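You operate a simulated robot arm through the tools that you are given. There is no shell and no other tool.

The job below is to be done with a simulated two-armed robot. You get a single attempt, and the scene is never put back.

## Task
Trim the charger to 28 volts by the multimeter.
Fine: dial on V first, red probe in the red jack, black in the black.

It is judged by the outcome, as a careful person would: the job done as asked, and still so three seconds after it is handed in. It fails if anything else is knocked over, pushed out of place, dropped, spilled or broken.

## Robot
Two 7-joint arms with fingered hands on one trunk that stands fixed in place. Base frame: the origin is at the foot of the trunk, x ahead of it, y to its left, z up. Units: cm, rad, N and s.
The left shoulder is at [7.5, 17, 118.7], the right one opposite. With the tool pointing down near the work surface each hand reaches from about 30 to 78 cm from the base axis, measured 20 degrees to its own side. Payload 4 kg a hand.
The tool frame of a hand sits at the grasp point between the pads (the TCP): z along the fingers, y along the line on which they close. The tips reach 2.6 cm beyond it. The gripper opens to 13.2 cm. The gripper's body begins 7.3 cm behind the TCP. The gripper is a hand of 4 fingers: y runs from the thumb to the fingers, the wrist lies at [0, 0, -22.4] in the tool frame.
Orientation is that of the tool frame in the base frame, as [roll, pitch, yaw] about the fixed x, y, z axes, in that order (R = Rz(yaw) Ry(pitch) Rx(roll)). With the fingers straight down and closing along the base's y, the tool's x points along the base's -x, its y along +y and its z along -z.

## Interface
- The arms move only by the tool nudge_tool. It takes "left_plan", "right_plan" or both (then of equal length, played together; a hand with none holds still); each is a list of rows, each a list of 6 numbers: the shift along the base's x, y, z in cm, then the turn, a rotation vector about the base's x, y, z in rad. In form: [[dx, dy, dz, ax, ay, az], ...]. A call has 1 to 20 rows; each row is the pose to reach, as a shift and turn from the pose commanded when the call began. A row lasts 0.2 s, in which the tool goes at most 5 cm and 0.15 rad; a call with a longer step from one row to the next is refused whole. A pose out of reach is approached as far as the arm can. The call stops where the force on the tool passes 60 N (or 10 N more than at its start, if that is more) or the arm is blocked; 0.2 s more then pass. In this call time passes only in rows, and 0.2 s behind the last. It gives the time, the measured TCP pose, the force on the tool (base axes), the opening and the grip force at its end, in the units of the frame above (readings bear some noise), with the torque about the TCP (base axes, N m) and any sound that the robot's microphone picked up, and new pictures: "pictures" is both (left out), scene, wrist or none (wrist: the cameras of the hands that moved).
- Cameras (640 x 400 px; columns grow to the right, rows downward): "scene" is now at [14.89, 5.15, 136.43]; the picture's right is [0.56, -0.83, 0.00], its down [-0.47, -0.32, -0.82] and it looks along [0.68, 0.46, -0.57] (base axes); focal length 300 px, centre (320, 200). "left" rides on the left gripper at [-7.3, 0.6, -9.4] in its tool frame; the picture's right is [-0.08, -1.00, 0.00], its down [0.78, -0.06, -0.62] and it looks along [0.61, -0.05, 0.79] (tool axes); focal length 230 px, centre (320, 200). "right" rides on the right gripper at [7.3, 0.6, -9.4] in its tool frame; the picture's right is [-0.08, 1.00, 0.00], its down [-0.78, -0.06, -0.62] and it looks along [-0.62, -0.05, 0.79] (tool axes); focal length 230 px, centre (320, 200). There is no depth. A picture from a camera that has moved, and an enlarged one, comes with that camera's place and axes in the base frame and with its lens.
- slide_trunk(by): slides the trunk up (or, below 0, down) by that many cm; the arms and the scene camera ride with it, the base frame stays. It gives what a move gives, with no picture.
- move_fingers(finger1, finger2, finger3, thumb_bend, hand): sets how far each is bent, from 0 (flat) to 1 (curled in); at 0.3 the hand is open as for a grip, at 0.7 the pads meet at the TCP. One left out holds its place. A second passes; each finger stops where it meets its share of the squeeze, and holds until it gets a number again. It is the only way to open and close the hand. It gives what a move gives, with no picture; readings hold the bend of each and the force on the fingers (four entries, about 0 where the hand has none), thumb and palm.
- pan_tilt(pan, tilt): turns the head with the scene camera to pan (to the left, within 1.396 rad either way) and tilt (down, from -0.506 to 1.204), counted from straight ahead of the robot. It gives what a move gives, and a new picture of the scene camera.
- close_up(camera, box): a new picture of the part [left, top, right, bottom] of that camera's present view, enlarged. No time passes.
- close_job(): hands the job in; it is judged then, once.

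Nothing tells you positions but the pictures and the camera data. Unless the task says otherwise, let go and move clear before handing in.

The tools are called after "Call:" as a command line: name --argument value ..., lists and objects as JSON in quotes. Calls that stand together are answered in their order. nudge_tool: Moves the arms, as the interface text tells. Its arguments: {"type":"object","properties":{"left_plan":{"type":"array","items":{"type":"array","items":{"type":"number"}}},"right_plan":{"type":"array","items":{"type":"array","items":{"type":"number"}}},"pictures":{"type":"string","enum":["both","scene","wrist","none"]}},"required":[]} The other tools are called the same way: slide_trunk (by) slides the trunk up or down; move_fingers (finger1, finger2, finger3, thumb_bend, hand) moves the fingers one by one; pan_tilt (pan, tilt) turns the head that bears the scene camera; close_up (camera, box) takes an enlarged picture of a part of a camera's view; close_job () hands the job in.

At the start:

```text
t: 0.0
left_tool_pos: [45.68, 47.17, 117.88]
left_tool_rot: [-3.139, 0.002, 3.141]
left_wrist_force: [0.2, 0.5, 0.1]
left_wrist_torque: [0.03, 0.02, -0.02]
left_finger_gap: 13.19
left_grasp_force: 0.0
left_shape: jaw
left_bend: [0.3, 0.3, 0.3, 0.3]
left_finger forces: [0.0, 0.1, 0.0, 0.0, 0.1, 0.0]
right_tool_pos: [45.84, 4.68, 116.48]
right_tool_rot: [3.141, 0.0, 3.14]
right_wrist_force: [-0.2, 0.3, 0.4]
right_wrist_torque: [0.03, 0.01, 0.01]
right_finger_gap: 13.16
right_grasp_force: 0.1
right_shape: jaw
right_bend: [0.3, 0.3, 0.3, 0.3]
right_finger forces: [0.0, 0.0, 0.1, 0.1, 0.1, 0.0]
trunk travel left (down, up): [-20.0, 15.1]
head pan, tilt: [0.599, 0.602]
```

scene: 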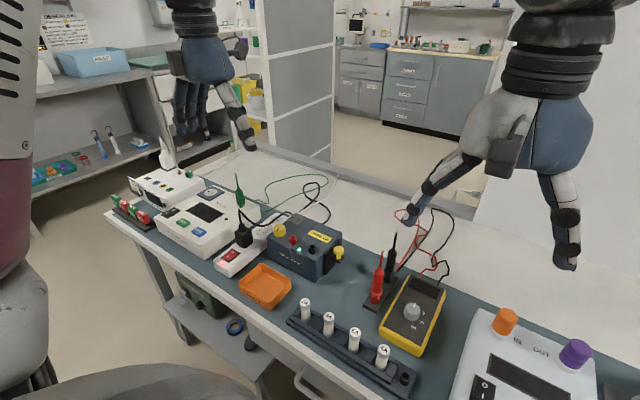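
right: 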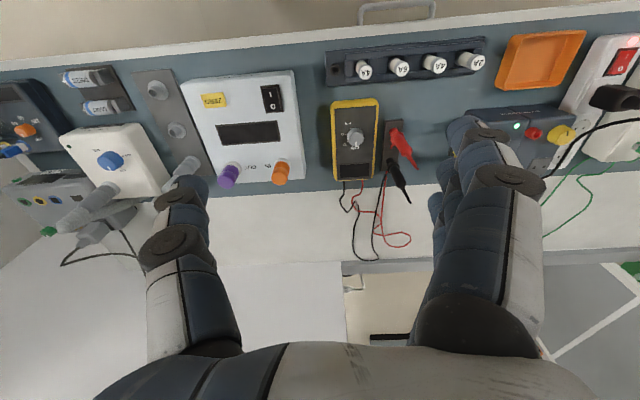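
left: 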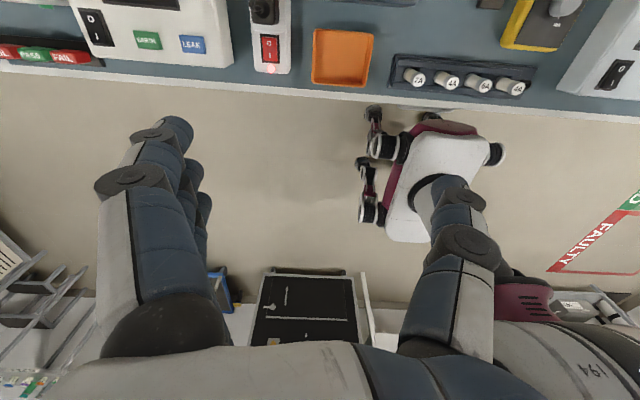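

I see a bench with a dark charger box (red/black jacks, green light, yellow knobs), a yellow multimeter with a dial, and a probe holder with red and black probes beside it. I'll take enlarged pictures first to understand the details.

Call:
close_up --camera "scene" --box '[250, 200, 360, 290]'

Call:
close_up --camera "scene" --box '[350, 200, 460, 360]'

Call:
close_up --camera "right" --box '[310, 80, 430, 210]'

Call:
close_up --camera "right" --box '[440, 90, 600, 180]'

Call:
close_up --camera "scene" --box '[100, 160, 420, 400]'

```text
4.44 times, centred on (305, 245) of scene
camera zoom: at [14.89, 5.15, 136.43], right [0.56, -0.83, 0.0], down [-0.47, -0.32, -0.82], along [0.68, 0.46, -0.57], focal length 1332 px, centre (387, 0)
```

zoom: 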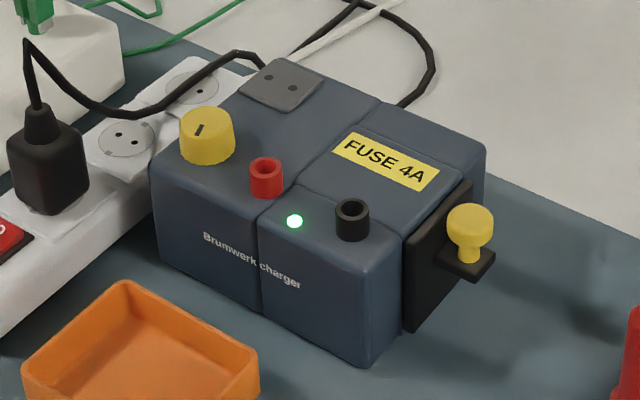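

```text
2.50 times, centred on (405, 280) of scene
camera zoom: at [14.89, 5.15, 136.43], right [0.56, -0.83, 0.0], down [-0.47, -0.32, -0.82], along [0.68, 0.46, -0.57], focal length 750 px, centre (108, 0)
```

zoom: 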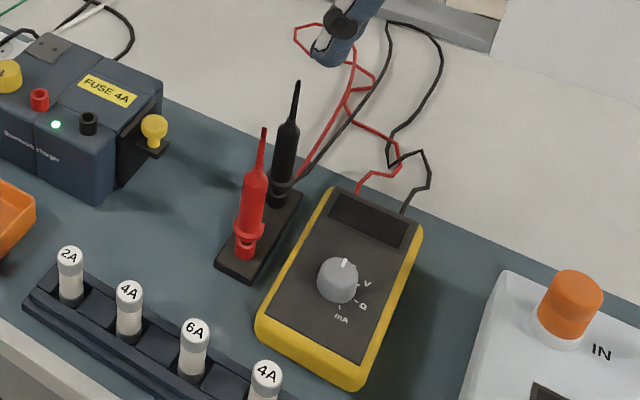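

```text
3.08 times, centred on (370, 145) of right
camera zoom: at [38.56, 5.06, 125.89], right [0.08, 1.0, 0.0], down [0.78, -0.06, 0.62], along [0.62, -0.05, -0.79], focal length 708 px, centre (166, 369)
```

zoom: 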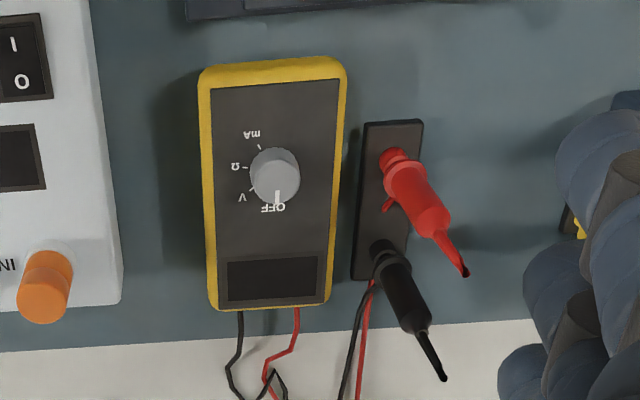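

```text
4.00 times, centred on (520, 135) of right
camera zoom: at [38.56, 5.06, 125.89], right [0.08, 1.0, 0.0], down [0.78, -0.06, 0.62], along [0.62, -0.05, -0.79], focal length 920 px, centre (-480, 460)
```

zoom: 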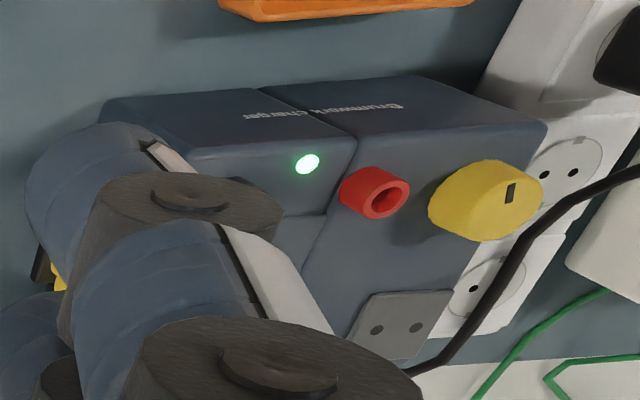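

```text
1.67 times, centred on (260, 280) of scene
camera zoom: at [14.89, 5.15, 136.43], right [0.56, -0.83, 0.0], down [-0.47, -0.32, -0.82], along [0.68, 0.46, -0.57], focal length 500 px, centre (420, 67)
```

zoom: 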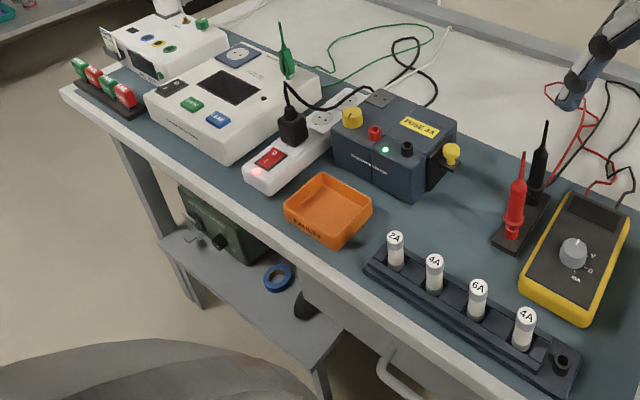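

The charger (trim knob, red and black jacks on top) is around x≈58, y≈36–46, z≈86. The probes stand near (59,19.5) and (67,19.7), and the meter dial is at about (58.5,10.8,80). I want tighter views of the probes and the meter to see which end of each probe is the tip.

Call:
close_up --camera "scene" --box '[355, 225, 425, 315]'

Call:
close_up --camera "right" --box '[370, 110, 430, 215]'

Call:
close_up --camera "scene" --box '[380, 265, 450, 355]'

Call:
close_up --camera "scene" --box '[260, 210, 330, 270]'

```text
4.44 times, centred on (390, 270) of scene
camera zoom: at [14.89, 5.15, 136.43], right [0.56, -0.83, 0.0], down [-0.47, -0.32, -0.82], along [0.68, 0.46, -0.57], focal length 1332 px, centre (9, -111)
```

zoom: 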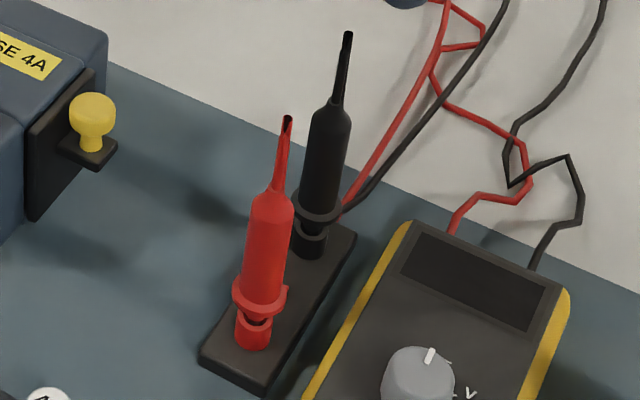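

```text
3.81 times, centred on (400, 162) of right
camera zoom: at [38.56, 5.06, 125.89], right [0.08, 1.0, 0.0], down [0.78, -0.06, 0.62], along [0.62, -0.05, -0.79], focal length 876 px, centre (15, 343)
```

zoom: 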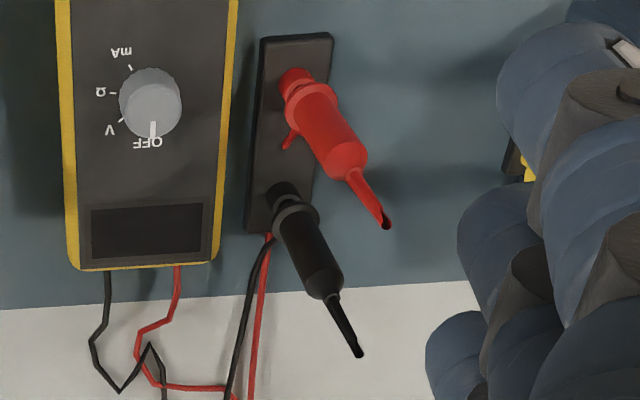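

```text
4.44 times, centred on (415, 310) of scene
camera zoom: at [14.89, 5.15, 136.43], right [0.56, -0.83, 0.0], down [-0.47, -0.32, -0.82], along [0.68, 0.46, -0.57], focal length 1332 px, centre (-102, -289)
```

zoom: 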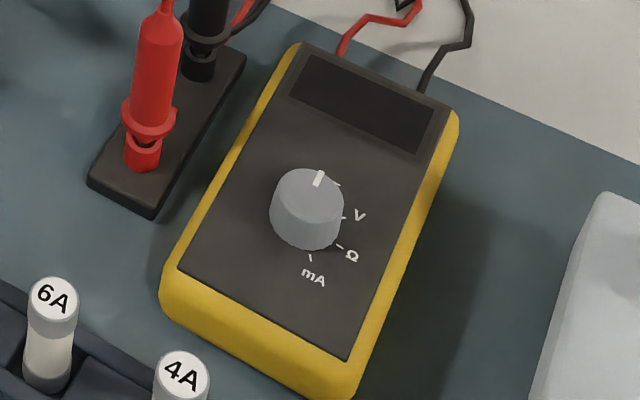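

```text
6.67 times, centred on (295, 240) of scene
camera zoom: at [14.89, 5.15, 136.43], right [0.56, -0.83, 0.0], down [-0.47, -0.32, -0.82], along [0.68, 0.46, -0.57], focal length 1999 px, centre (487, -67)
```

zoom: 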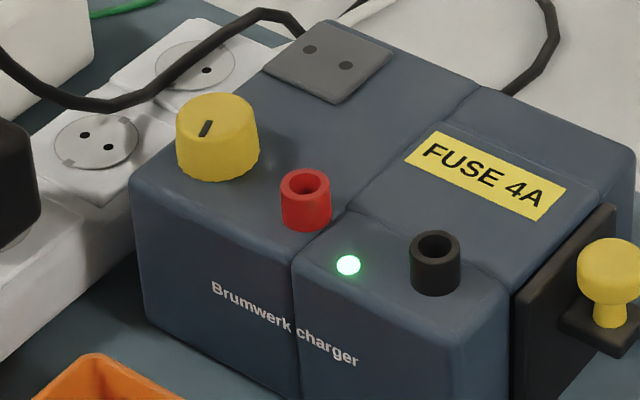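

The probes sit in sleeves with the guard low and the strain relief on top, so the tips point down. I shouldn't need to flip them, only lift, move and insert. Next I look at the hands to see how the fingers are arranged.

Call:
close_up --camera "scene" --box '[390, 0, 640, 280]'

Call:
close_up --camera "left" --box '[0, 0, 640, 400]'

Call:
close_up --camera "right" --box '[120, 80, 600, 380]'

```text
1.43 times, centred on (515, 140) of scene
camera zoom: at [14.89, 5.15, 136.43], right [0.56, -0.83, 0.0], down [-0.47, -0.32, -0.82], along [0.68, 0.46, -0.57], focal length 428 px, centre (41, 286)
```

zoom: 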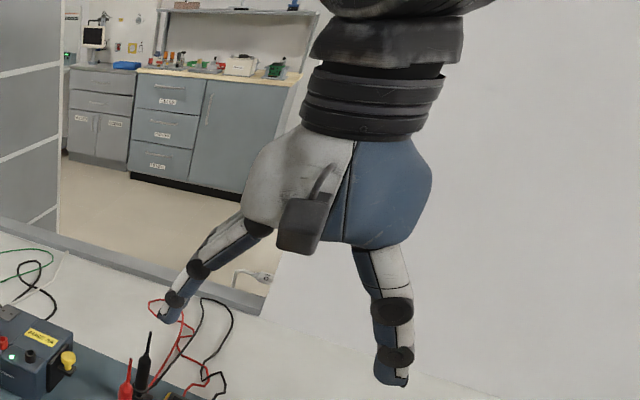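

```text
1.00 times, centred on (320, 200) of left (not enlarged: the box is as wide or as high as the picture)
camera zoom: at [52.93, 47.84, 127.13], right [0.08, -1.0, 0.0], down [-0.78, -0.06, 0.62], along [-0.61, -0.05, -0.79], focal length 230 px, centre (320, 200)
```

zoom: 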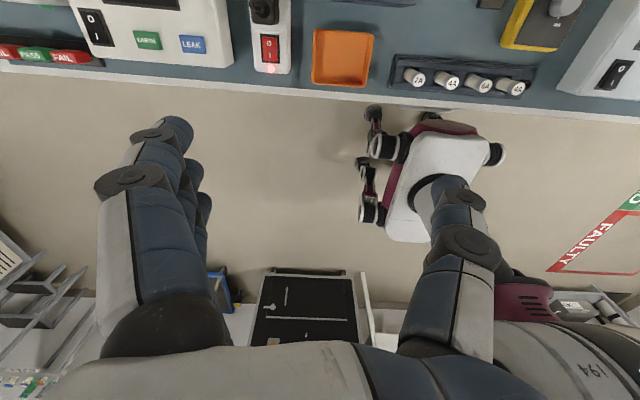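

```text
1.33 times, centred on (360, 230) of right
camera zoom: at [38.56, 5.06, 125.89], right [0.08, 1.0, 0.0], down [0.78, -0.06, 0.62], along [0.62, -0.05, -0.79], focal length 307 px, centre (267, 160)
```

zoom: 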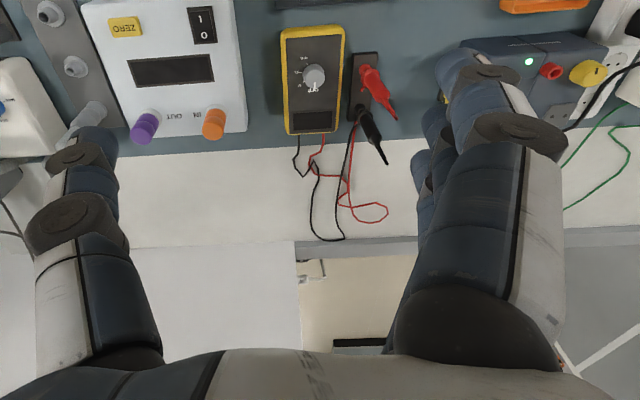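

Each hand has a thumb on its -y side facing three fingers spaced along tool x. I'll first bring the right hand above the meter dial, well clear of everything, and partly close the fingers in the air to learn their geometry.

Call:
nudge_tool --right_plan '[[3, 1.2, -3, 0, 0, 0], [6, 2.6, -6, 0, 0, 0], [9, 4, -9, 0, 0, 0], [11, 5.2, -12, 0, 0, 0], [12.7, 6.1, -15.5, 0, 0, 0]]' --pictures "both"

Call:
move_fingers --hand "right" --finger1 0.5 --finger2 0.5 --finger3 0.5 --thumb_bend 0.5

Call:
close_up --camera "right" --box '[0, 0, 640, 400]'

Call:
close_up --camera "scene" --box '[350, 40, 640, 360]'

```text
t: 1.4
left_tool_pos: [45.58, 47.21, 118.08]
left_tool_rot: [3.14, 0.002, -3.141]
left_wrist_force: [-0.6, -0.4, 0.0]
left_wrist_torque: [0.01, -0.06, -0.01]
left_finger_gap: 13.2
left_grasp_force: 0.1
left_shape: jaw
left_bend: [0.3, 0.3, 0.3, 0.3]
left_finger forces: [0.0, 0.0, 0.0, 0.1, 0.0, 0.0]
right_tool_pos: [61.09, 7.63, 103.43]
right_tool_rot: [3.092, 0.012, 3.068]
right_wrist_force: [0.2, 0.4, 0.0]
right_wrist_torque: [0.05, -0.02, 0.0]
right_finger_gap: 13.2
right_grasp_force: 0.2
right_shape: jaw
right_bend: [0.3, 0.3, 0.3, 0.3]
right_finger forces: [0.0, 0.0, 0.0, 0.1, 0.0, 0.1]
trunk travel left (down, up): [-20.0, 15.1]
head pan, tilt: [0.599, 0.602]
stopped in row 5 (right hand): the arm was blocked; the commanded pose is now the measured one
camera scene: at [14.78, 5.12, 136.47], right [0.56, -0.83, 0.0], down [-0.47, -0.32, -0.82], along [0.68, 0.46, -0.57], focal length 300 px, centre (320, 200)
camera right: at [53.75, 8.24, 112.72], right [0.15, 0.99, 0.05], down [0.77, -0.15, 0.62], along [0.62, -0.05, -0.78], focal length 230 px, centre (320, 200)
```

scene: 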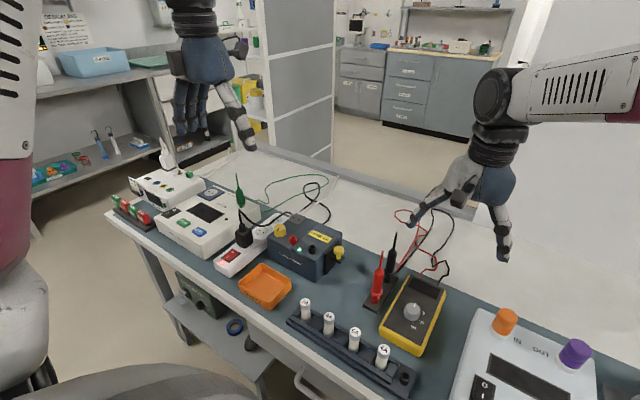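
right: 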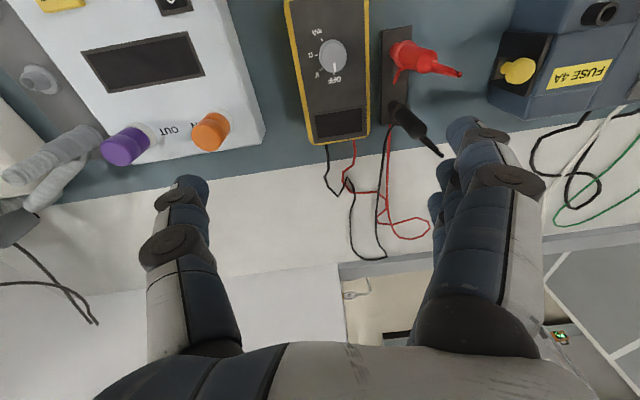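

```text
t: 2.4
left_tool_pos: [45.54, 47.2, 117.95]
left_tool_rot: [-3.141, 0.001, -3.141]
left_wrist_force: [0.7, 0.7, 0.2]
left_wrist_torque: [0.01, -0.01, -0.01]
left_finger_gap: 13.17
left_grasp_force: 0.1
left_shape: jaw
left_bend: [0.3, 0.3, 0.3, 0.3]
left_finger forces: [0.0, 0.0, 0.0, 0.0, 0.0, 0.0]
right_tool_pos: [61.23, 7.64, 103.28]
right_tool_rot: [3.09, 0.011, 3.071]
right_wrist_force: [-0.1, 0.5, -0.4]
right_wrist_torque: [-0.01, -0.02, -0.03]
right_finger_gap: 7.17
right_grasp_force: 0.1
right_shape: fingers
right_bend: [0.5, 0.5, 0.5, 0.5]
right_finger forces: [0.0, 0.0, 0.1, 0.0, 0.1, 0.1]
trunk travel left (down, up): [-20.0, 15.1]
head pan, tilt: [0.599, 0.602]
```

```text
1.00 times, centred on (320, 200) of right (not enlarged: the box is as wide or as high as the picture)
camera zoom: at [53.82, 8.29, 112.64], right [0.15, 0.99, 0.05], down [0.77, -0.15, 0.62], along [0.62, -0.05, -0.78], focal length 230 px, centre (320, 200)
```

zoom: 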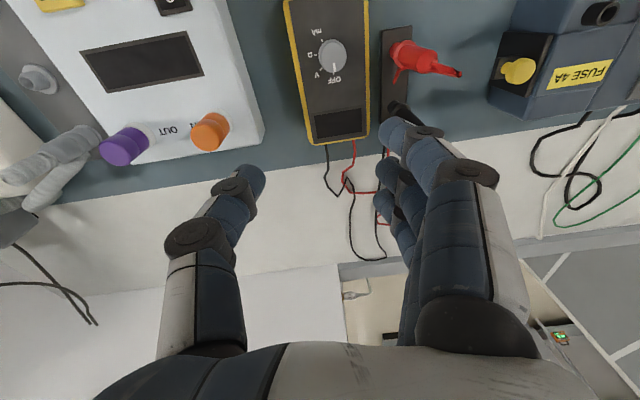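

```text
1.25 times, centred on (495, 200) of scene
camera zoom: at [14.9, 5.15, 136.43], right [0.56, -0.83, 0.0], down [-0.47, -0.32, -0.82], along [0.68, 0.46, -0.57], focal length 375 px, centre (101, 200)
```

zoom: 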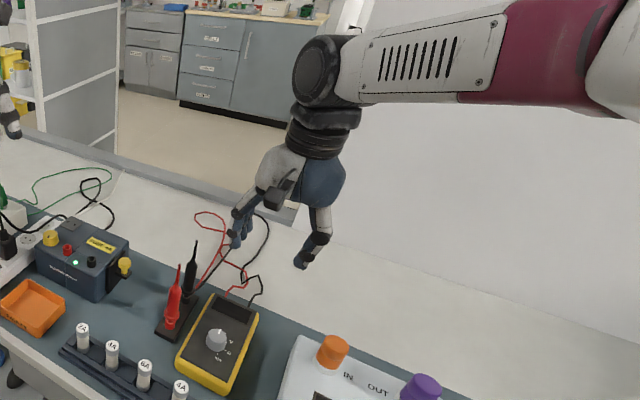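

The right arm stopped short at (61.1,7.6,103.4), so it seems to be near a joint limit when reaching to the left. The fingers at 0.5 give a 7.2 cm gap. I'll try a slower correction to see whether this arm can get over the dial at all.

Call:
nudge_tool --right_plan '[[-1, 0.6, 0, 0, 0, 0], [-2, 1.2, 0, 0, 0, 0], [-2.5, 2, 0, 0, 0, 0], [-2.6, 2.6, 0, 0, 0, 0], [-2.6, 3.1, 0, 0.02, 0, 0.03], [-2.6, 3.1, 0, 0.04, 0, 0.07]]' --pictures "scene"

```text
t: 3.8
left_tool_pos: [45.64, 47.14, 117.89]
left_tool_rot: [3.141, -0.001, 3.141]
left_wrist_force: [0.4, 0.0, 0.5]
left_wrist_torque: [0.02, -0.02, 0.01]
left_finger_gap: 13.17
left_grasp_force: 0.1
left_shape: jaw
left_bend: [0.3, 0.3, 0.3, 0.3]
left_finger forces: [0.0, 0.1, 0.0, 0.0, 0.0, 0.1]
right_tool_pos: [59.34, 9.96, 103.78]
right_tool_rot: [3.038, 0.01, 3.12]
right_wrist_force: [-0.1, -0.1, 0.9]
right_wrist_torque: [-0.03, 0.0, 0.0]
right_finger_gap: 7.15
right_grasp_force: 0.0
right_shape: fingers
right_bend: [0.5, 0.5, 0.5, 0.5]
right_finger forces: [0.0, 0.0, 0.0, 0.1, 0.0, 0.1]
trunk travel left (down, up): [-20.0, 15.1]
head pan, tilt: [0.599, 0.602]
camera scene: at [14.89, 5.16, 136.43], right [0.56, -0.83, 0.0], down [-0.47, -0.32, -0.82], along [0.68, 0.46, -0.57], focal length 300 px, centre (320, 200)
```

scene: 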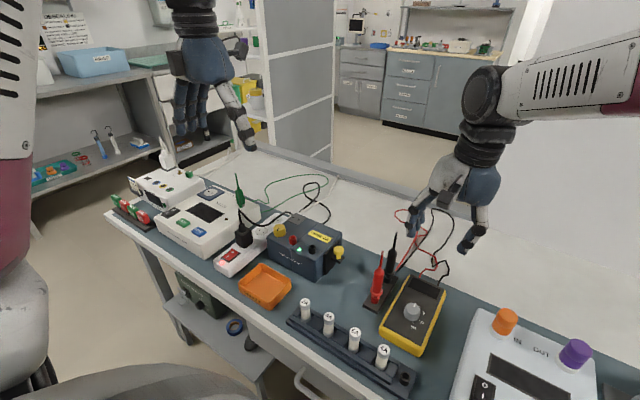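

The right arm tilts here because it is at its joint limit, so I'll use the left hand for all the manipulation and park the right arm to the right. Then I bring the left hand over the dial.

Call:
nudge_tool --right_plan '[[-1.5, -3, 2, 0, 0, 0], [-3, -6, 4, 0, 0, 0], [-4.5, -9, 6, 0, 0, 0], [-6, -12, 8, 0, 0, 0], [-7.5, -15, 10, 0, 0, 0], [-9, -18, 11, 0, 0, 0], [-10.5, -21, 12, 0, 0, 0], [-12, -24, 12.5, 0, 0, 0], [-13, -26, 12.5, 0, 0, 0]]' --pictures "scene"

Call:
move_fingers --hand "left" --finger1 0.5 --finger2 0.5 --finger3 0.5 --thumb_bend 0.5

Call:
close_up --camera "scene" --box '[150, 0, 290, 170]'

Call:
close_up --camera "left" --box '[0, 0, 640, 400]'

```text
t: 5.8
left_tool_pos: [45.71, 47.22, 118.06]
left_tool_rot: [3.141, -0.001, 3.141]
left_wrist_force: [-0.6, -0.1, 0.1]
left_wrist_torque: [-0.01, 0.02, 0.01]
left_finger_gap: 13.16
left_grasp_force: 0.1
left_shape: jaw
left_bend: [0.3, 0.3, 0.3, 0.3]
left_finger forces: [0.1, 0.0, 0.0, 0.0, 0.0, 0.0]
right_tool_pos: [45.31, -15.2, 115.74]
right_tool_rot: [3.056, 0.011, -3.139]
right_wrist_force: [0.0, -0.1, 0.6]
right_wrist_torque: [0.01, 0.02, 0.01]
right_finger_gap: 7.16
right_grasp_force: 0.1
right_shape: fingers
right_bend: [0.5, 0.5, 0.5, 0.5]
right_finger forces: [0.0, 0.0, 0.0, 0.1, 0.1, 0.0]
trunk travel left (down, up): [-20.0, 15.1]
head pan, tilt: [0.599, 0.602]
camera scene: at [14.87, 5.13, 136.44], right [0.56, -0.83, 0.0], down [-0.47, -0.32, -0.82], along [0.68, 0.46, -0.57], focal length 300 px, centre (320, 200)
```

scene: 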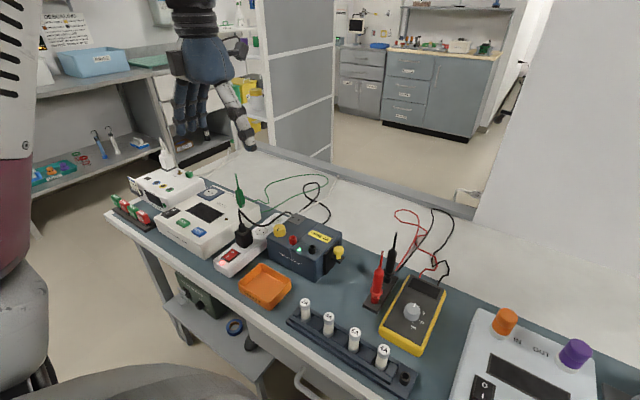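

```text
t: 6.8
left_tool_pos: [45.71, 47.24, 117.9]
left_tool_rot: [3.14, 0.001, 3.141]
left_wrist_force: [-1.3, 0.3, 0.0]
left_wrist_torque: [-0.01, -0.04, -0.03]
left_finger_gap: 7.16
left_grasp_force: 0.0
left_shape: fingers
left_bend: [0.5, 0.5, 0.5, 0.5]
left_finger forces: [0.0, 0.1, 0.0, 0.1, 0.0, 0.1]
right_tool_pos: [45.38, -15.08, 115.73]
right_tool_rot: [3.057, 0.011, -3.14]
right_wrist_force: [0.6, 0.1, -0.4]
right_wrist_torque: [0.04, 0.01, 0.01]
right_finger_gap: 7.11
right_grasp_force: 0.0
right_shape: fingers
right_bend: [0.5, 0.5, 0.5, 0.5]
right_finger forces: [0.0, 0.1, 0.0, 0.0, 0.0, 0.0]
trunk travel left (down, up): [-20.0, 15.1]
head pan, tilt: [0.599, 0.602]
```

```text
2.35 times, centred on (220, 85) of scene
camera zoom: at [14.9, 5.16, 136.43], right [0.56, -0.83, 0.0], down [-0.47, -0.32, -0.82], along [0.68, 0.46, -0.57], focal length 705 px, centre (555, 471)
```

zoom: 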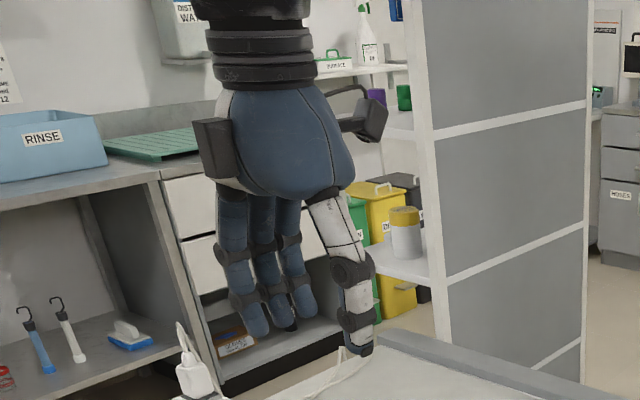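

```text
1.00 times, centred on (320, 200) of left (not enlarged: the box is as wide or as high as the picture)
camera zoom: at [52.94, 47.84, 127.12], right [0.08, -1.0, 0.0], down [-0.78, -0.06, 0.62], along [-0.61, -0.05, -0.79], focal length 230 px, centre (320, 200)
```

zoom: 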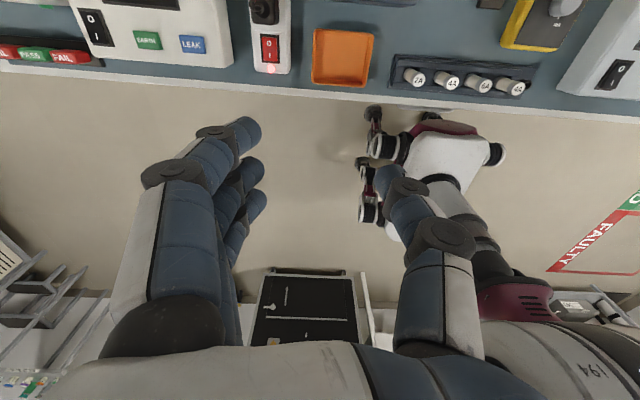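

The left hand's tips at bend 0.5 sit about 2.6 cm past the TCP, with the fingers at tool x ≈ -2.4/0/2.4 and the thumb in the centre. Now I move the left hand over the dial at a safe height.

Call:
nudge_tool --left_plan '[[1.3, -4, -1, 0, 0, 0], [2.6, -8, -2, 0, 0, 0], [3.9, -12, -3, 0, 0, 0], [5.2, -16, -4, 0, 0, 0], [6.5, -20, -5, 0, 0, 0], [7.8, -24, -6, 0, 0, 0], [9.1, -28, -7, 0, 0, 0], [10.4, -32, -8, 0, 0, 0], [11.7, -35, -9, 0, 0, 0], [12.8, -36.4, -11, 0, 0, 0], [12.8, -36.4, -13, 0, 0, 0]]' --pictures "both"

```text
t: 9.2
left_tool_pos: [59.17, 12.33, 106.28]
left_tool_rot: [-3.08, 0.011, -3.095]
left_wrist_force: [-0.8, 1.0, -1.0]
left_wrist_torque: [0.0, 0.0, 0.0]
left_finger_gap: 7.16
left_grasp_force: 0.0
left_shape: fingers
left_bend: [0.5, 0.5, 0.5, 0.5]
left_finger forces: [0.0, 0.0, 0.0, 0.0, 0.0, 0.0]
right_tool_pos: [45.27, -15.13, 115.74]
right_tool_rot: [3.056, 0.011, -3.137]
right_wrist_force: [0.1, -0.2, 0.0]
right_wrist_torque: [-0.01, -0.02, 0.04]
right_finger_gap: 7.1
right_grasp_force: 0.1
right_shape: fingers
right_bend: [0.5, 0.5, 0.5, 0.5]
right_finger forces: [0.0, 0.0, 0.0, 0.0, 0.1, 0.1]
trunk travel left (down, up): [-20.0, 15.1]
head pan, tilt: [0.599, 0.602]
camera scene: at [14.91, 5.16, 136.43], right [0.56, -0.83, 0.0], down [-0.47, -0.32, -0.82], along [0.68, 0.46, -0.57], focal length 300 px, centre (320, 200)
camera left: at [66.32, 13.88, 115.48], right [0.12, -0.99, 0.06], down [-0.79, -0.06, 0.61], along [-0.6, -0.13, -0.79], focal length 230 px, centre (320, 200)
```

scene: 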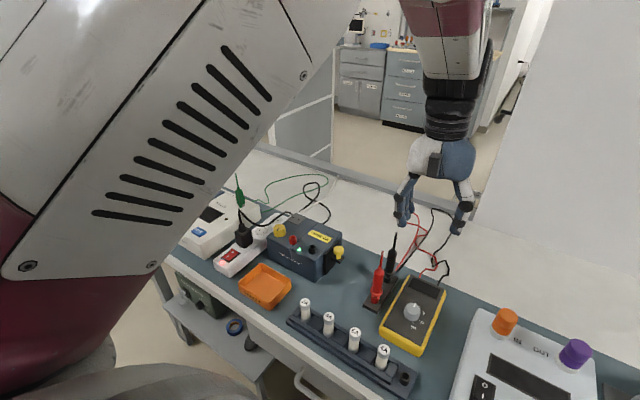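
left: 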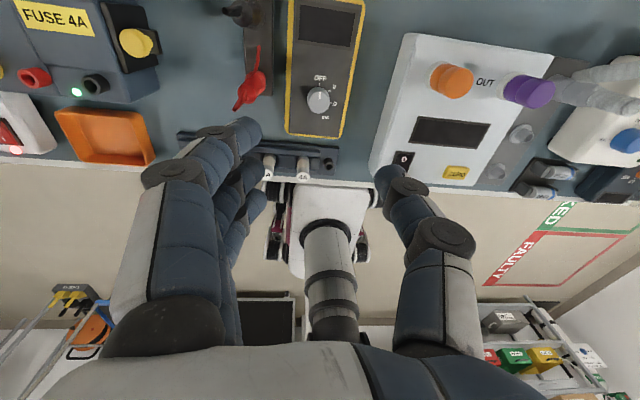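

The left hand lags slightly at (59.2,12.3,106.3) with a small tilt. I'll check whether it settles to the commanded pose while I continue downward a little.

Call:
nudge_tool --left_plan '[[0, 0, 0, 0, 0, 0], [0, 0, 0, 0, 0, 0], [0, 0, 0, 0, 0, 0]]' --pictures "none"

Call:
nudge_tool --left_plan '[[0, 0, -2, 0, 0, 0], [0, 0, -4, 0, 0, 0], [0, 0, -6, 0, 0, 0], [0, 0, -6, 0, 0, 0]]' --pictures "wrist"

```text
t: 10.0
left_tool_pos: [58.97, 12.51, 105.84]
left_tool_rot: [-3.081, 0.002, -3.09]
left_wrist_force: [1.2, -0.1, 0.5]
left_wrist_torque: [-0.01, 0.01, 0.0]
left_finger_gap: 7.15
left_grasp_force: 0.0
left_shape: fingers
left_bend: [0.5, 0.5, 0.5, 0.5]
left_finger forces: [0.0, 0.0, 0.0, 0.0, 0.1, 0.0]
right_tool_pos: [45.27, -15.05, 115.71]
right_tool_rot: [3.056, 0.012, -3.138]
right_wrist_force: [0.2, 0.0, 0.2]
right_wrist_torque: [0.03, -0.02, 0.03]
right_finger_gap: 7.14
right_grasp_force: 0.1
right_shape: fingers
right_bend: [0.5, 0.5, 0.5, 0.5]
right_finger forces: [0.1, 0.1, 0.0, 0.0, 0.1, 0.1]
trunk travel left (down, up): [-20.0, 15.1]
head pan, tilt: [0.599, 0.602]
```

```text
t: 11.0
left_tool_pos: [59.15, 12.55, 100.06]
left_tool_rot: [-3.089, 0.007, -3.09]
left_wrist_force: [-0.4, -0.7, -0.7]
left_wrist_torque: [0.01, -0.03, -0.01]
left_finger_gap: 7.12
left_grasp_force: 0.0
left_shape: fingers
left_bend: [0.5, 0.5, 0.5, 0.5]
left_finger forces: [0.0, 0.1, 0.1, 0.1, 0.0, 0.0]
right_tool_pos: [45.28, -15.01, 115.75]
right_tool_rot: [3.056, 0.01, -3.139]
right_wrist_force: [-0.5, 0.4, 0.5]
right_wrist_torque: [-0.01, 0.0, 0.0]
right_finger_gap: 7.13
right_grasp_force: 0.1
right_shape: fingers
right_bend: [0.5, 0.5, 0.5, 0.5]
right_finger forces: [0.0, 0.0, 0.0, 0.0, 0.0, 0.0]
trunk travel left (down, up): [-20.0, 15.1]
head pan, tilt: [0.599, 0.602]
camera left: at [66.4, 14.01, 109.27], right [0.13, -0.99, 0.06], down [-0.79, -0.07, 0.61], along [-0.6, -0.12, -0.79], focal length 230 px, centre (320, 200)
```

left: 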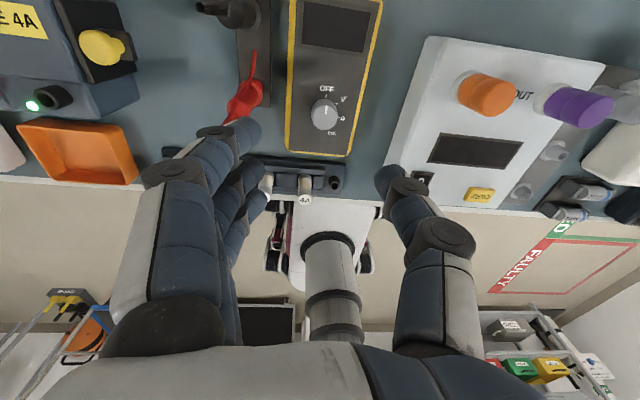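

There is a steady offset (actual y 12.5 against the commanded 10.8, tilt 0.06), so a wrist joint is at its limit with this yaw. I'll test how yaw affects it, since I need to turn the dial clockwise anyway.

Call:
nudge_tool --left_plan '[[0, 0, 0, 0, 0, -0.15], [0, 0, 0, 0, 0, -0.3], [0, 0, 0, 0, 0, -0.45], [0, 0, 0, 0, 0, -0.45]]' --pictures "none"

Call:
nudge_tool --left_plan '[[0, 0, 0, 0, 0, 0.15], [0, 0, 0, 0, 0, 0.3], [0, 0, 0, 0, 0, 0.45], [0, 0, 0, 0, 0, 0.6], [0, 0, 0, 0, 0, 0.75], [0, 0, 0, 0, 0, 0.9], [0, 0, 0, 0, 0, 0.9]]' --pictures "none"

```text
t: 12.0
left_tool_pos: [58.58, 10.96, 98.86]
left_tool_rot: [-3.135, 0.005, 2.698]
left_wrist_force: [0.2, -0.2, 0.6]
left_wrist_torque: [-0.01, 0.0, 0.02]
left_finger_gap: 7.13
left_grasp_force: 0.2
left_shape: fingers
left_bend: [0.5, 0.5, 0.5, 0.5]
left_finger forces: [0.1, 0.0, 0.0, 0.0, 0.1, 0.0]
right_tool_pos: [45.37, -15.03, 115.67]
right_tool_rot: [3.057, 0.011, -3.138]
right_wrist_force: [-0.7, -0.3, -0.5]
right_wrist_torque: [0.03, 0.0, -0.01]
right_finger_gap: 7.14
right_grasp_force: 0.1
right_shape: fingers
right_bend: [0.5, 0.5, 0.5, 0.5]
right_finger forces: [0.0, 0.1, 0.0, 0.1, 0.0, 0.0]
trunk travel left (down, up): [-20.0, 15.1]
head pan, tilt: [0.599, 0.602]
```

```text
t: 13.6
left_tool_pos: [59.2, 12.76, 99.78]
left_tool_rot: [-3.091, -0.023, -2.633]
left_wrist_force: [-0.7, 0.8, 0.0]
left_wrist_torque: [-0.04, 0.0, 0.0]
left_finger_gap: 7.15
left_grasp_force: 0.0
left_shape: fingers
left_bend: [0.5, 0.5, 0.5, 0.5]
left_finger forces: [0.0, 0.0, 0.1, 0.1, 0.0, 0.1]
right_tool_pos: [45.22, -15.13, 115.79]
right_tool_rot: [3.056, 0.01, -3.137]
right_wrist_force: [0.0, 0.8, 0.3]
right_wrist_torque: [0.02, 0.03, 0.01]
right_finger_gap: 7.14
right_grasp_force: 0.0
right_shape: fingers
right_bend: [0.5, 0.5, 0.5, 0.5]
right_finger forces: [0.0, 0.1, 0.0, 0.0, 0.0, 0.0]
trunk travel left (down, up): [-20.0, 15.1]
head pan, tilt: [0.599, 0.602]
```

Clockwise yaw fixes the reach: at -0.45 the pose matches the command almost exactly. I'll check that it also holds further clockwise, down to about -1.3.

Call:
nudge_tool --left_plan '[[0, 0, 0, 0, 0, -0.15], [0, 0, 0, 0, 0, -0.3], [0, 0, 0, 0, 0, -0.45], [0, 0, 0, 0, 0, -0.6], [0, 0, 0, 0, 0, -0.75], [0, 0, 0, 0, 0, -0.9], [0, 0, 0, 0, 0, -1.05], [0, 0, 0, 0, 0, -1.2], [0, 0, 0, 0, 0, -1.35], [0, 0, 0, 0, 0, -1.5], [0, 0, 0, 0, 0, -1.65], [0, 0, 0, 0, 0, -1.75], [0, 0, 0, 0, 0, -1.75]]' --pictures "both"

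```text
t: 16.4
left_tool_pos: [58.41, 10.72, 98.91]
left_tool_rot: [3.142, 0.001, 1.839]
left_wrist_force: [0.0, 0.4, -0.1]
left_wrist_torque: [0.0, -0.02, 0.04]
left_finger_gap: 7.15
left_grasp_force: 0.1
left_shape: fingers
left_bend: [0.5, 0.5, 0.5, 0.5]
left_finger forces: [0.1, 0.1, 0.0, 0.1, 0.0, 0.0]
right_tool_pos: [45.35, -15.17, 115.74]
right_tool_rot: [3.055, 0.011, -3.14]
right_wrist_force: [0.6, 0.8, 0.1]
right_wrist_torque: [0.01, 0.01, 0.01]
right_finger_gap: 7.11
right_grasp_force: 0.0
right_shape: fingers
right_bend: [0.5, 0.5, 0.5, 0.5]
right_finger forces: [0.0, 0.0, 0.1, 0.0, 0.0, 0.0]
trunk travel left (down, up): [-20.0, 15.1]
head pan, tilt: [0.599, 0.602]
camera scene: at [14.89, 5.15, 136.44], right [0.56, -0.83, 0.0], down [-0.47, -0.32, -0.82], along [0.68, 0.46, -0.57], focal length 300 px, centre (320, 200)
camera left: at [60.94, 3.94, 108.12], right [-0.94, -0.34, 0.0], down [-0.27, 0.74, 0.62], along [-0.21, 0.58, -0.79], focal length 230 px, centre (320, 200)
```

scene: 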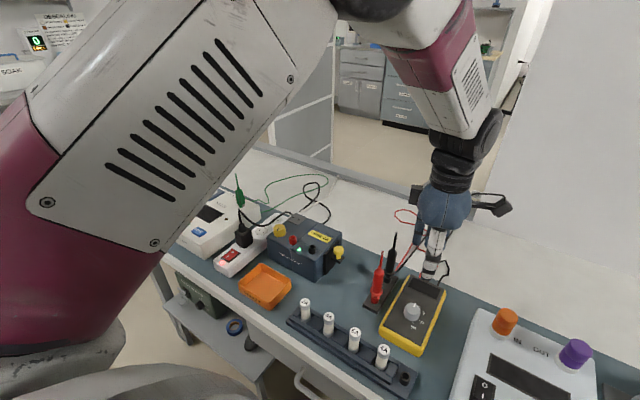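
left: 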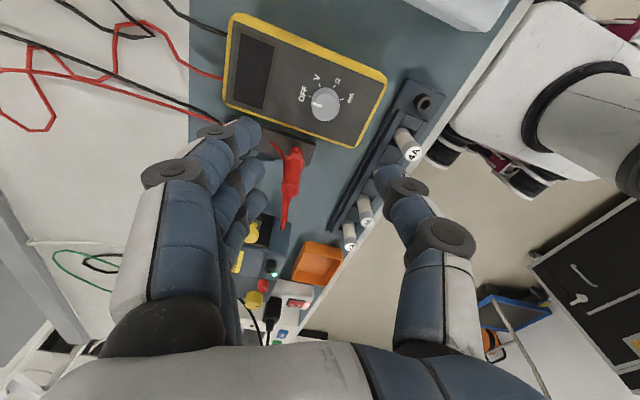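

Yaw -1.3 rad holds precisely. Before descending I take an enlarged look at the dial from this camera to pin down its position, height and tick angles.

Call:
close_up --camera "left" --box '[270, 50, 390, 150]'

Call:
close_up --camera "left" --box '[180, 0, 420, 240]'

Call:
close_up --camera "scene" --box '[390, 270, 440, 350]'

```text
4.00 times, centred on (330, 100) of left
camera zoom: at [60.94, 3.94, 108.12], right [-0.94, -0.34, 0.0], down [-0.27, 0.74, 0.62], along [-0.21, 0.58, -0.79], focal length 920 px, centre (280, 600)
```

zoom: 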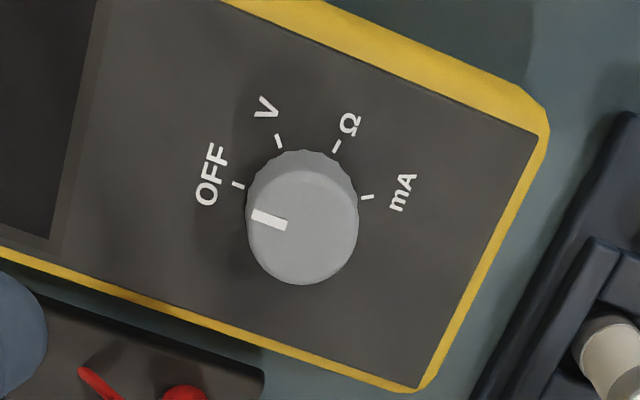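

```text
1.67 times, centred on (300, 120) of left
camera zoom: at [60.94, 3.94, 108.12], right [-0.94, -0.34, 0.0], down [-0.27, 0.74, 0.62], along [-0.21, 0.58, -0.79], focal length 384 px, centre (353, 333)
```

zoom: 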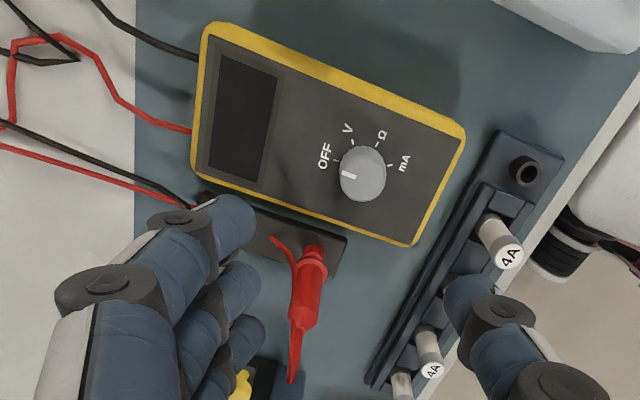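

```text
5.00 times, centred on (415, 310) of scene
camera zoom: at [14.89, 5.15, 136.44], right [0.56, -0.83, 0.0], down [-0.47, -0.32, -0.82], along [0.68, 0.46, -0.57], focal length 1499 px, centre (-155, -350)
```

zoom: 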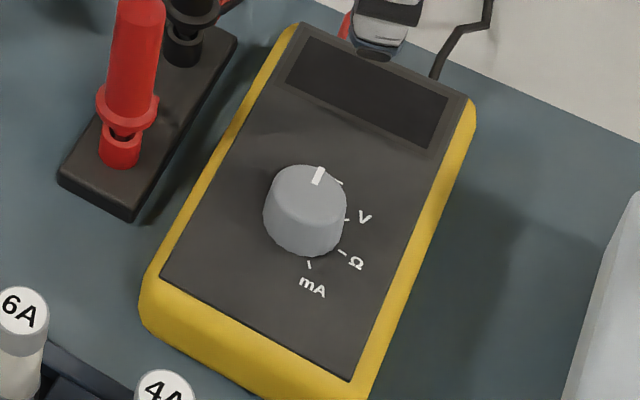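

The dial's top centre triangulates to about (57.8,10.7,81.8) and the meter face to z≈79.9. The ticks OFF/V/Ω/mA are spaced 50° clockwise, so I need -0.873 rad. I set a narrower finger gap, yaw to -0.45 and come down partway.

Call:
move_fingers --hand "left" --finger1 0.57 --finger2 0.57 --finger3 0.57 --thumb_bend 0.57

Call:
nudge_tool --left_plan '[[-0.2, 0, -1, 0, 0, 0.15], [-0.4, 0, -2, 0, 0, 0.3], [-0.65, -0.05, -3, 0, 0, 0.45], [-0.65, -0.05, -4, 0, 0, 0.6], [-0.65, -0.05, -5, 0, 0, 0.75], [-0.65, -0.05, -7, 0, 0, 0.85], [-0.65, -0.05, -9, 0, 0, 0.85], [-0.65, -0.05, -9, 0, 0, 0.85]]' --pictures "both"

```text
t: 17.4
left_tool_pos: [58.5, 10.78, 98.86]
left_tool_rot: [-3.141, -0.001, 1.841]
left_wrist_force: [0.4, -0.9, 0.1]
left_wrist_torque: [-0.01, 0.0, 0.01]
left_finger_gap: 5.22
left_grasp_force: 0.0
left_shape: fingers
left_bend: [0.56, 0.56, 0.56, 0.56]
left_finger forces: [0.0, 0.0, 0.0, 0.1, 0.0, 0.1]
right_tool_pos: [45.27, -15.09, 115.67]
right_tool_rot: [3.055, 0.01, -3.138]
right_wrist_force: [0.2, 0.1, -0.1]
right_wrist_torque: [-0.01, 0.0, 0.02]
right_finger_gap: 7.11
right_grasp_force: 0.1
right_shape: fingers
right_bend: [0.5, 0.5, 0.5, 0.5]
right_finger forces: [0.1, 0.2, 0.0, 0.1, 0.0, 0.1]
trunk travel left (down, up): [-20.0, 15.1]
head pan, tilt: [0.599, 0.602]
```

```text
t: 19.2
left_tool_pos: [58.43, 11.48, 90.5]
left_tool_rot: [-3.125, 0.018, 2.72]
left_wrist_force: [0.0, 0.0, -1.4]
left_wrist_torque: [0.01, 0.01, -0.02]
left_finger_gap: 5.2
left_grasp_force: 0.0
left_shape: fingers
left_bend: [0.56, 0.56, 0.56, 0.56]
left_finger forces: [0.0, 0.1, 0.1, 0.1, 0.1, 0.1]
right_tool_pos: [45.31, -15.16, 115.82]
right_tool_rot: [3.057, 0.01, -3.138]
right_wrist_force: [-0.1, 0.2, -0.9]
right_wrist_torque: [0.02, 0.01, -0.05]
right_finger_gap: 7.11
right_grasp_force: 0.1
right_shape: fingers
right_bend: [0.5, 0.5, 0.5, 0.5]
right_finger forces: [0.1, 0.1, 0.1, 0.0, 0.0, 0.0]
trunk travel left (down, up): [-20.0, 15.1]
head pan, tilt: [0.599, 0.602]
camera scene: at [14.87, 5.15, 136.44], right [0.56, -0.83, 0.0], down [-0.47, -0.32, -0.82], along [0.68, 0.46, -0.57], focal length 300 px, centre (320, 200)
camera left: at [65.13, 9.32, 99.92], right [-0.34, -0.94, 0.02], down [-0.75, 0.28, 0.6], along [-0.57, 0.19, -0.8], focal length 230 px, centre (320, 200)
```

scene: 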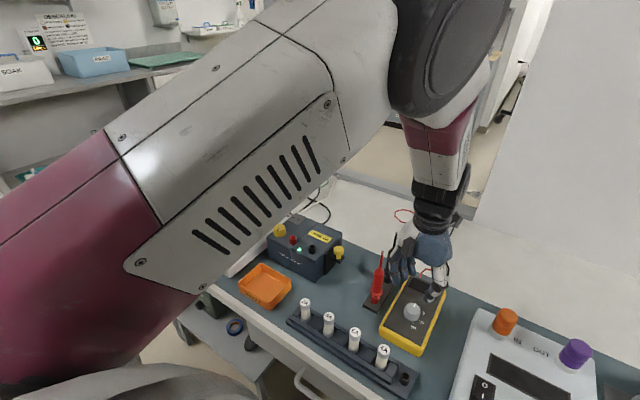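
left: 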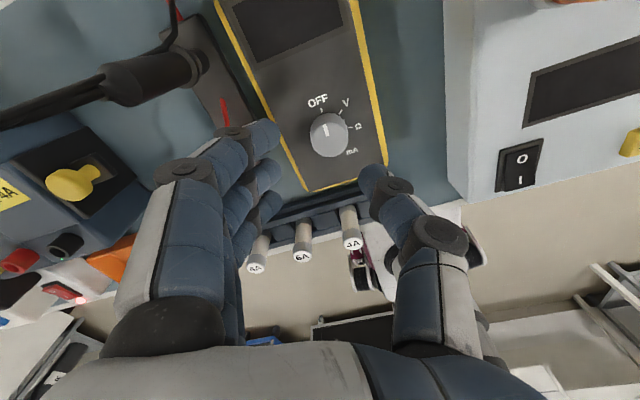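

At this lower height yaw -0.45 is past the limit again: the pose is off by about 0.7 cm. I'll start the turn from a more clockwise yaw (-0.87) and check that pose, then the far end (-1.75), while still above the dial.

Call:
nudge_tool --left_plan '[[0, 0, 0, 0, 0, -0.15], [0, 0, 0, 0, 0, -0.3], [0, 0, 0, 0, 0, -0.42], [0, 0, 0, 0, 0, -0.42]]' --pictures "none"

Call:
nudge_tool --left_plan '[[0, 0, 0, 0, 0, -0.15], [0, 0, 0, 0, 0, -0.3], [0, 0, 0, 0, 0, -0.45], [0, 0, 0, 0, 0, -0.6], [0, 0, 0, 0, 0, -0.75], [0, 0, 0, 0, 0, -0.88], [0, 0, 0, 0, 0, -0.88]]' --pictures "both"

```text
t: 20.2
left_tool_pos: [57.67, 10.82, 89.87]
left_tool_rot: [3.141, -0.002, 2.27]
left_wrist_force: [-0.9, -0.6, -0.5]
left_wrist_torque: [0.01, 0.02, -0.01]
left_finger_gap: 5.18
left_grasp_force: 0.1
left_shape: fingers
left_bend: [0.56, 0.56, 0.56, 0.56]
left_finger forces: [0.0, 0.1, 0.1, 0.0, 0.0, 0.1]
right_tool_pos: [45.38, -15.02, 115.81]
right_tool_rot: [3.057, 0.009, -3.139]
right_wrist_force: [-0.1, 0.3, 0.0]
right_wrist_torque: [0.03, -0.01, -0.02]
right_finger_gap: 7.1
right_grasp_force: 0.1
right_shape: fingers
right_bend: [0.5, 0.5, 0.5, 0.5]
right_finger forces: [0.0, 0.0, 0.1, 0.0, 0.1, 0.0]
trunk travel left (down, up): [-20.0, 15.1]
head pan, tilt: [0.599, 0.602]
```

```text
t: 21.8
left_tool_pos: [57.67, 10.68, 89.99]
left_tool_rot: [-3.141, 0.0, 1.389]
left_wrist_force: [0.0, -0.5, 1.0]
left_wrist_torque: [0.0, -0.01, 0.0]
left_finger_gap: 5.21
left_grasp_force: 0.0
left_shape: fingers
left_bend: [0.56, 0.56, 0.56, 0.56]
left_finger forces: [0.0, 0.1, 0.0, 0.0, 0.1, 0.0]
right_tool_pos: [45.34, -15.07, 115.74]
right_tool_rot: [3.056, 0.011, -3.138]
right_wrist_force: [0.4, -0.3, 0.0]
right_wrist_torque: [0.01, -0.03, 0.02]
right_finger_gap: 7.14
right_grasp_force: 0.1
right_shape: fingers
right_bend: [0.5, 0.5, 0.5, 0.5]
right_finger forces: [0.0, 0.0, 0.0, 0.1, 0.0, 0.1]
trunk travel left (down, up): [-20.0, 15.1]
head pan, tilt: [0.599, 0.602]
camera scene: at [14.89, 5.15, 136.44], right [0.56, -0.83, 0.0], down [-0.47, -0.32, -0.82], along [0.68, 0.46, -0.57], focal length 300 px, centre (320, 200)
camera left: at [56.98, 3.47, 99.14], right [-0.99, 0.1, 0.0], down [0.08, 0.78, 0.62], along [0.06, 0.61, -0.79], focal length 230 px, centre (320, 200)
```

scene: 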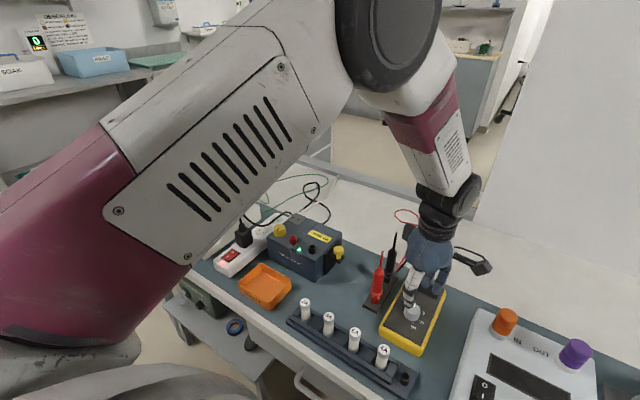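
left: 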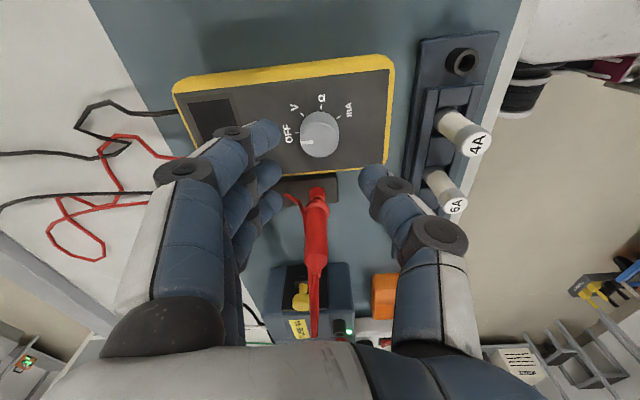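

Both ends of the turn are reachable with the hand held vertical. A zoomed view from here refines the dial centre before I descend.

Call:
close_up --camera "left" --box '[270, 80, 370, 180]'

Call:
close_up --camera "scene" --box '[360, 220, 500, 360]'

```text
4.00 times, centred on (320, 130) of left
camera zoom: at [56.98, 3.47, 99.14], right [-0.99, 0.1, 0.0], down [0.08, 0.78, 0.62], along [0.06, 0.61, -0.79], focal length 920 px, centre (320, 480)
```

zoom: 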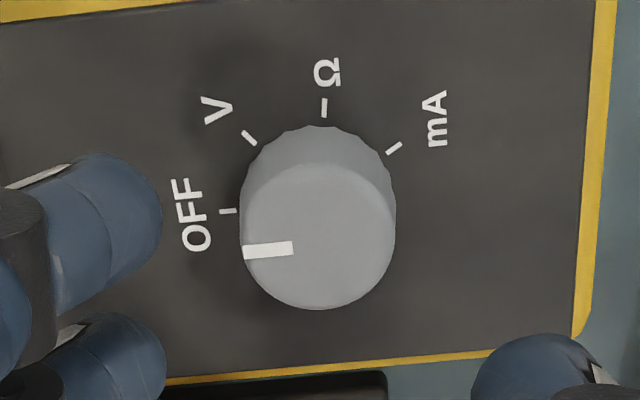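

```text
2.86 times, centred on (430, 290) of scene
camera zoom: at [14.89, 5.15, 136.44], right [0.56, -0.83, 0.0], down [-0.47, -0.32, -0.82], along [0.68, 0.46, -0.57], focal length 857 px, centre (6, -57)
```

zoom: 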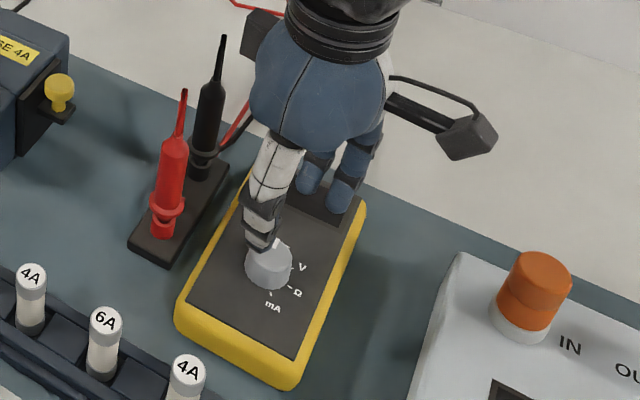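

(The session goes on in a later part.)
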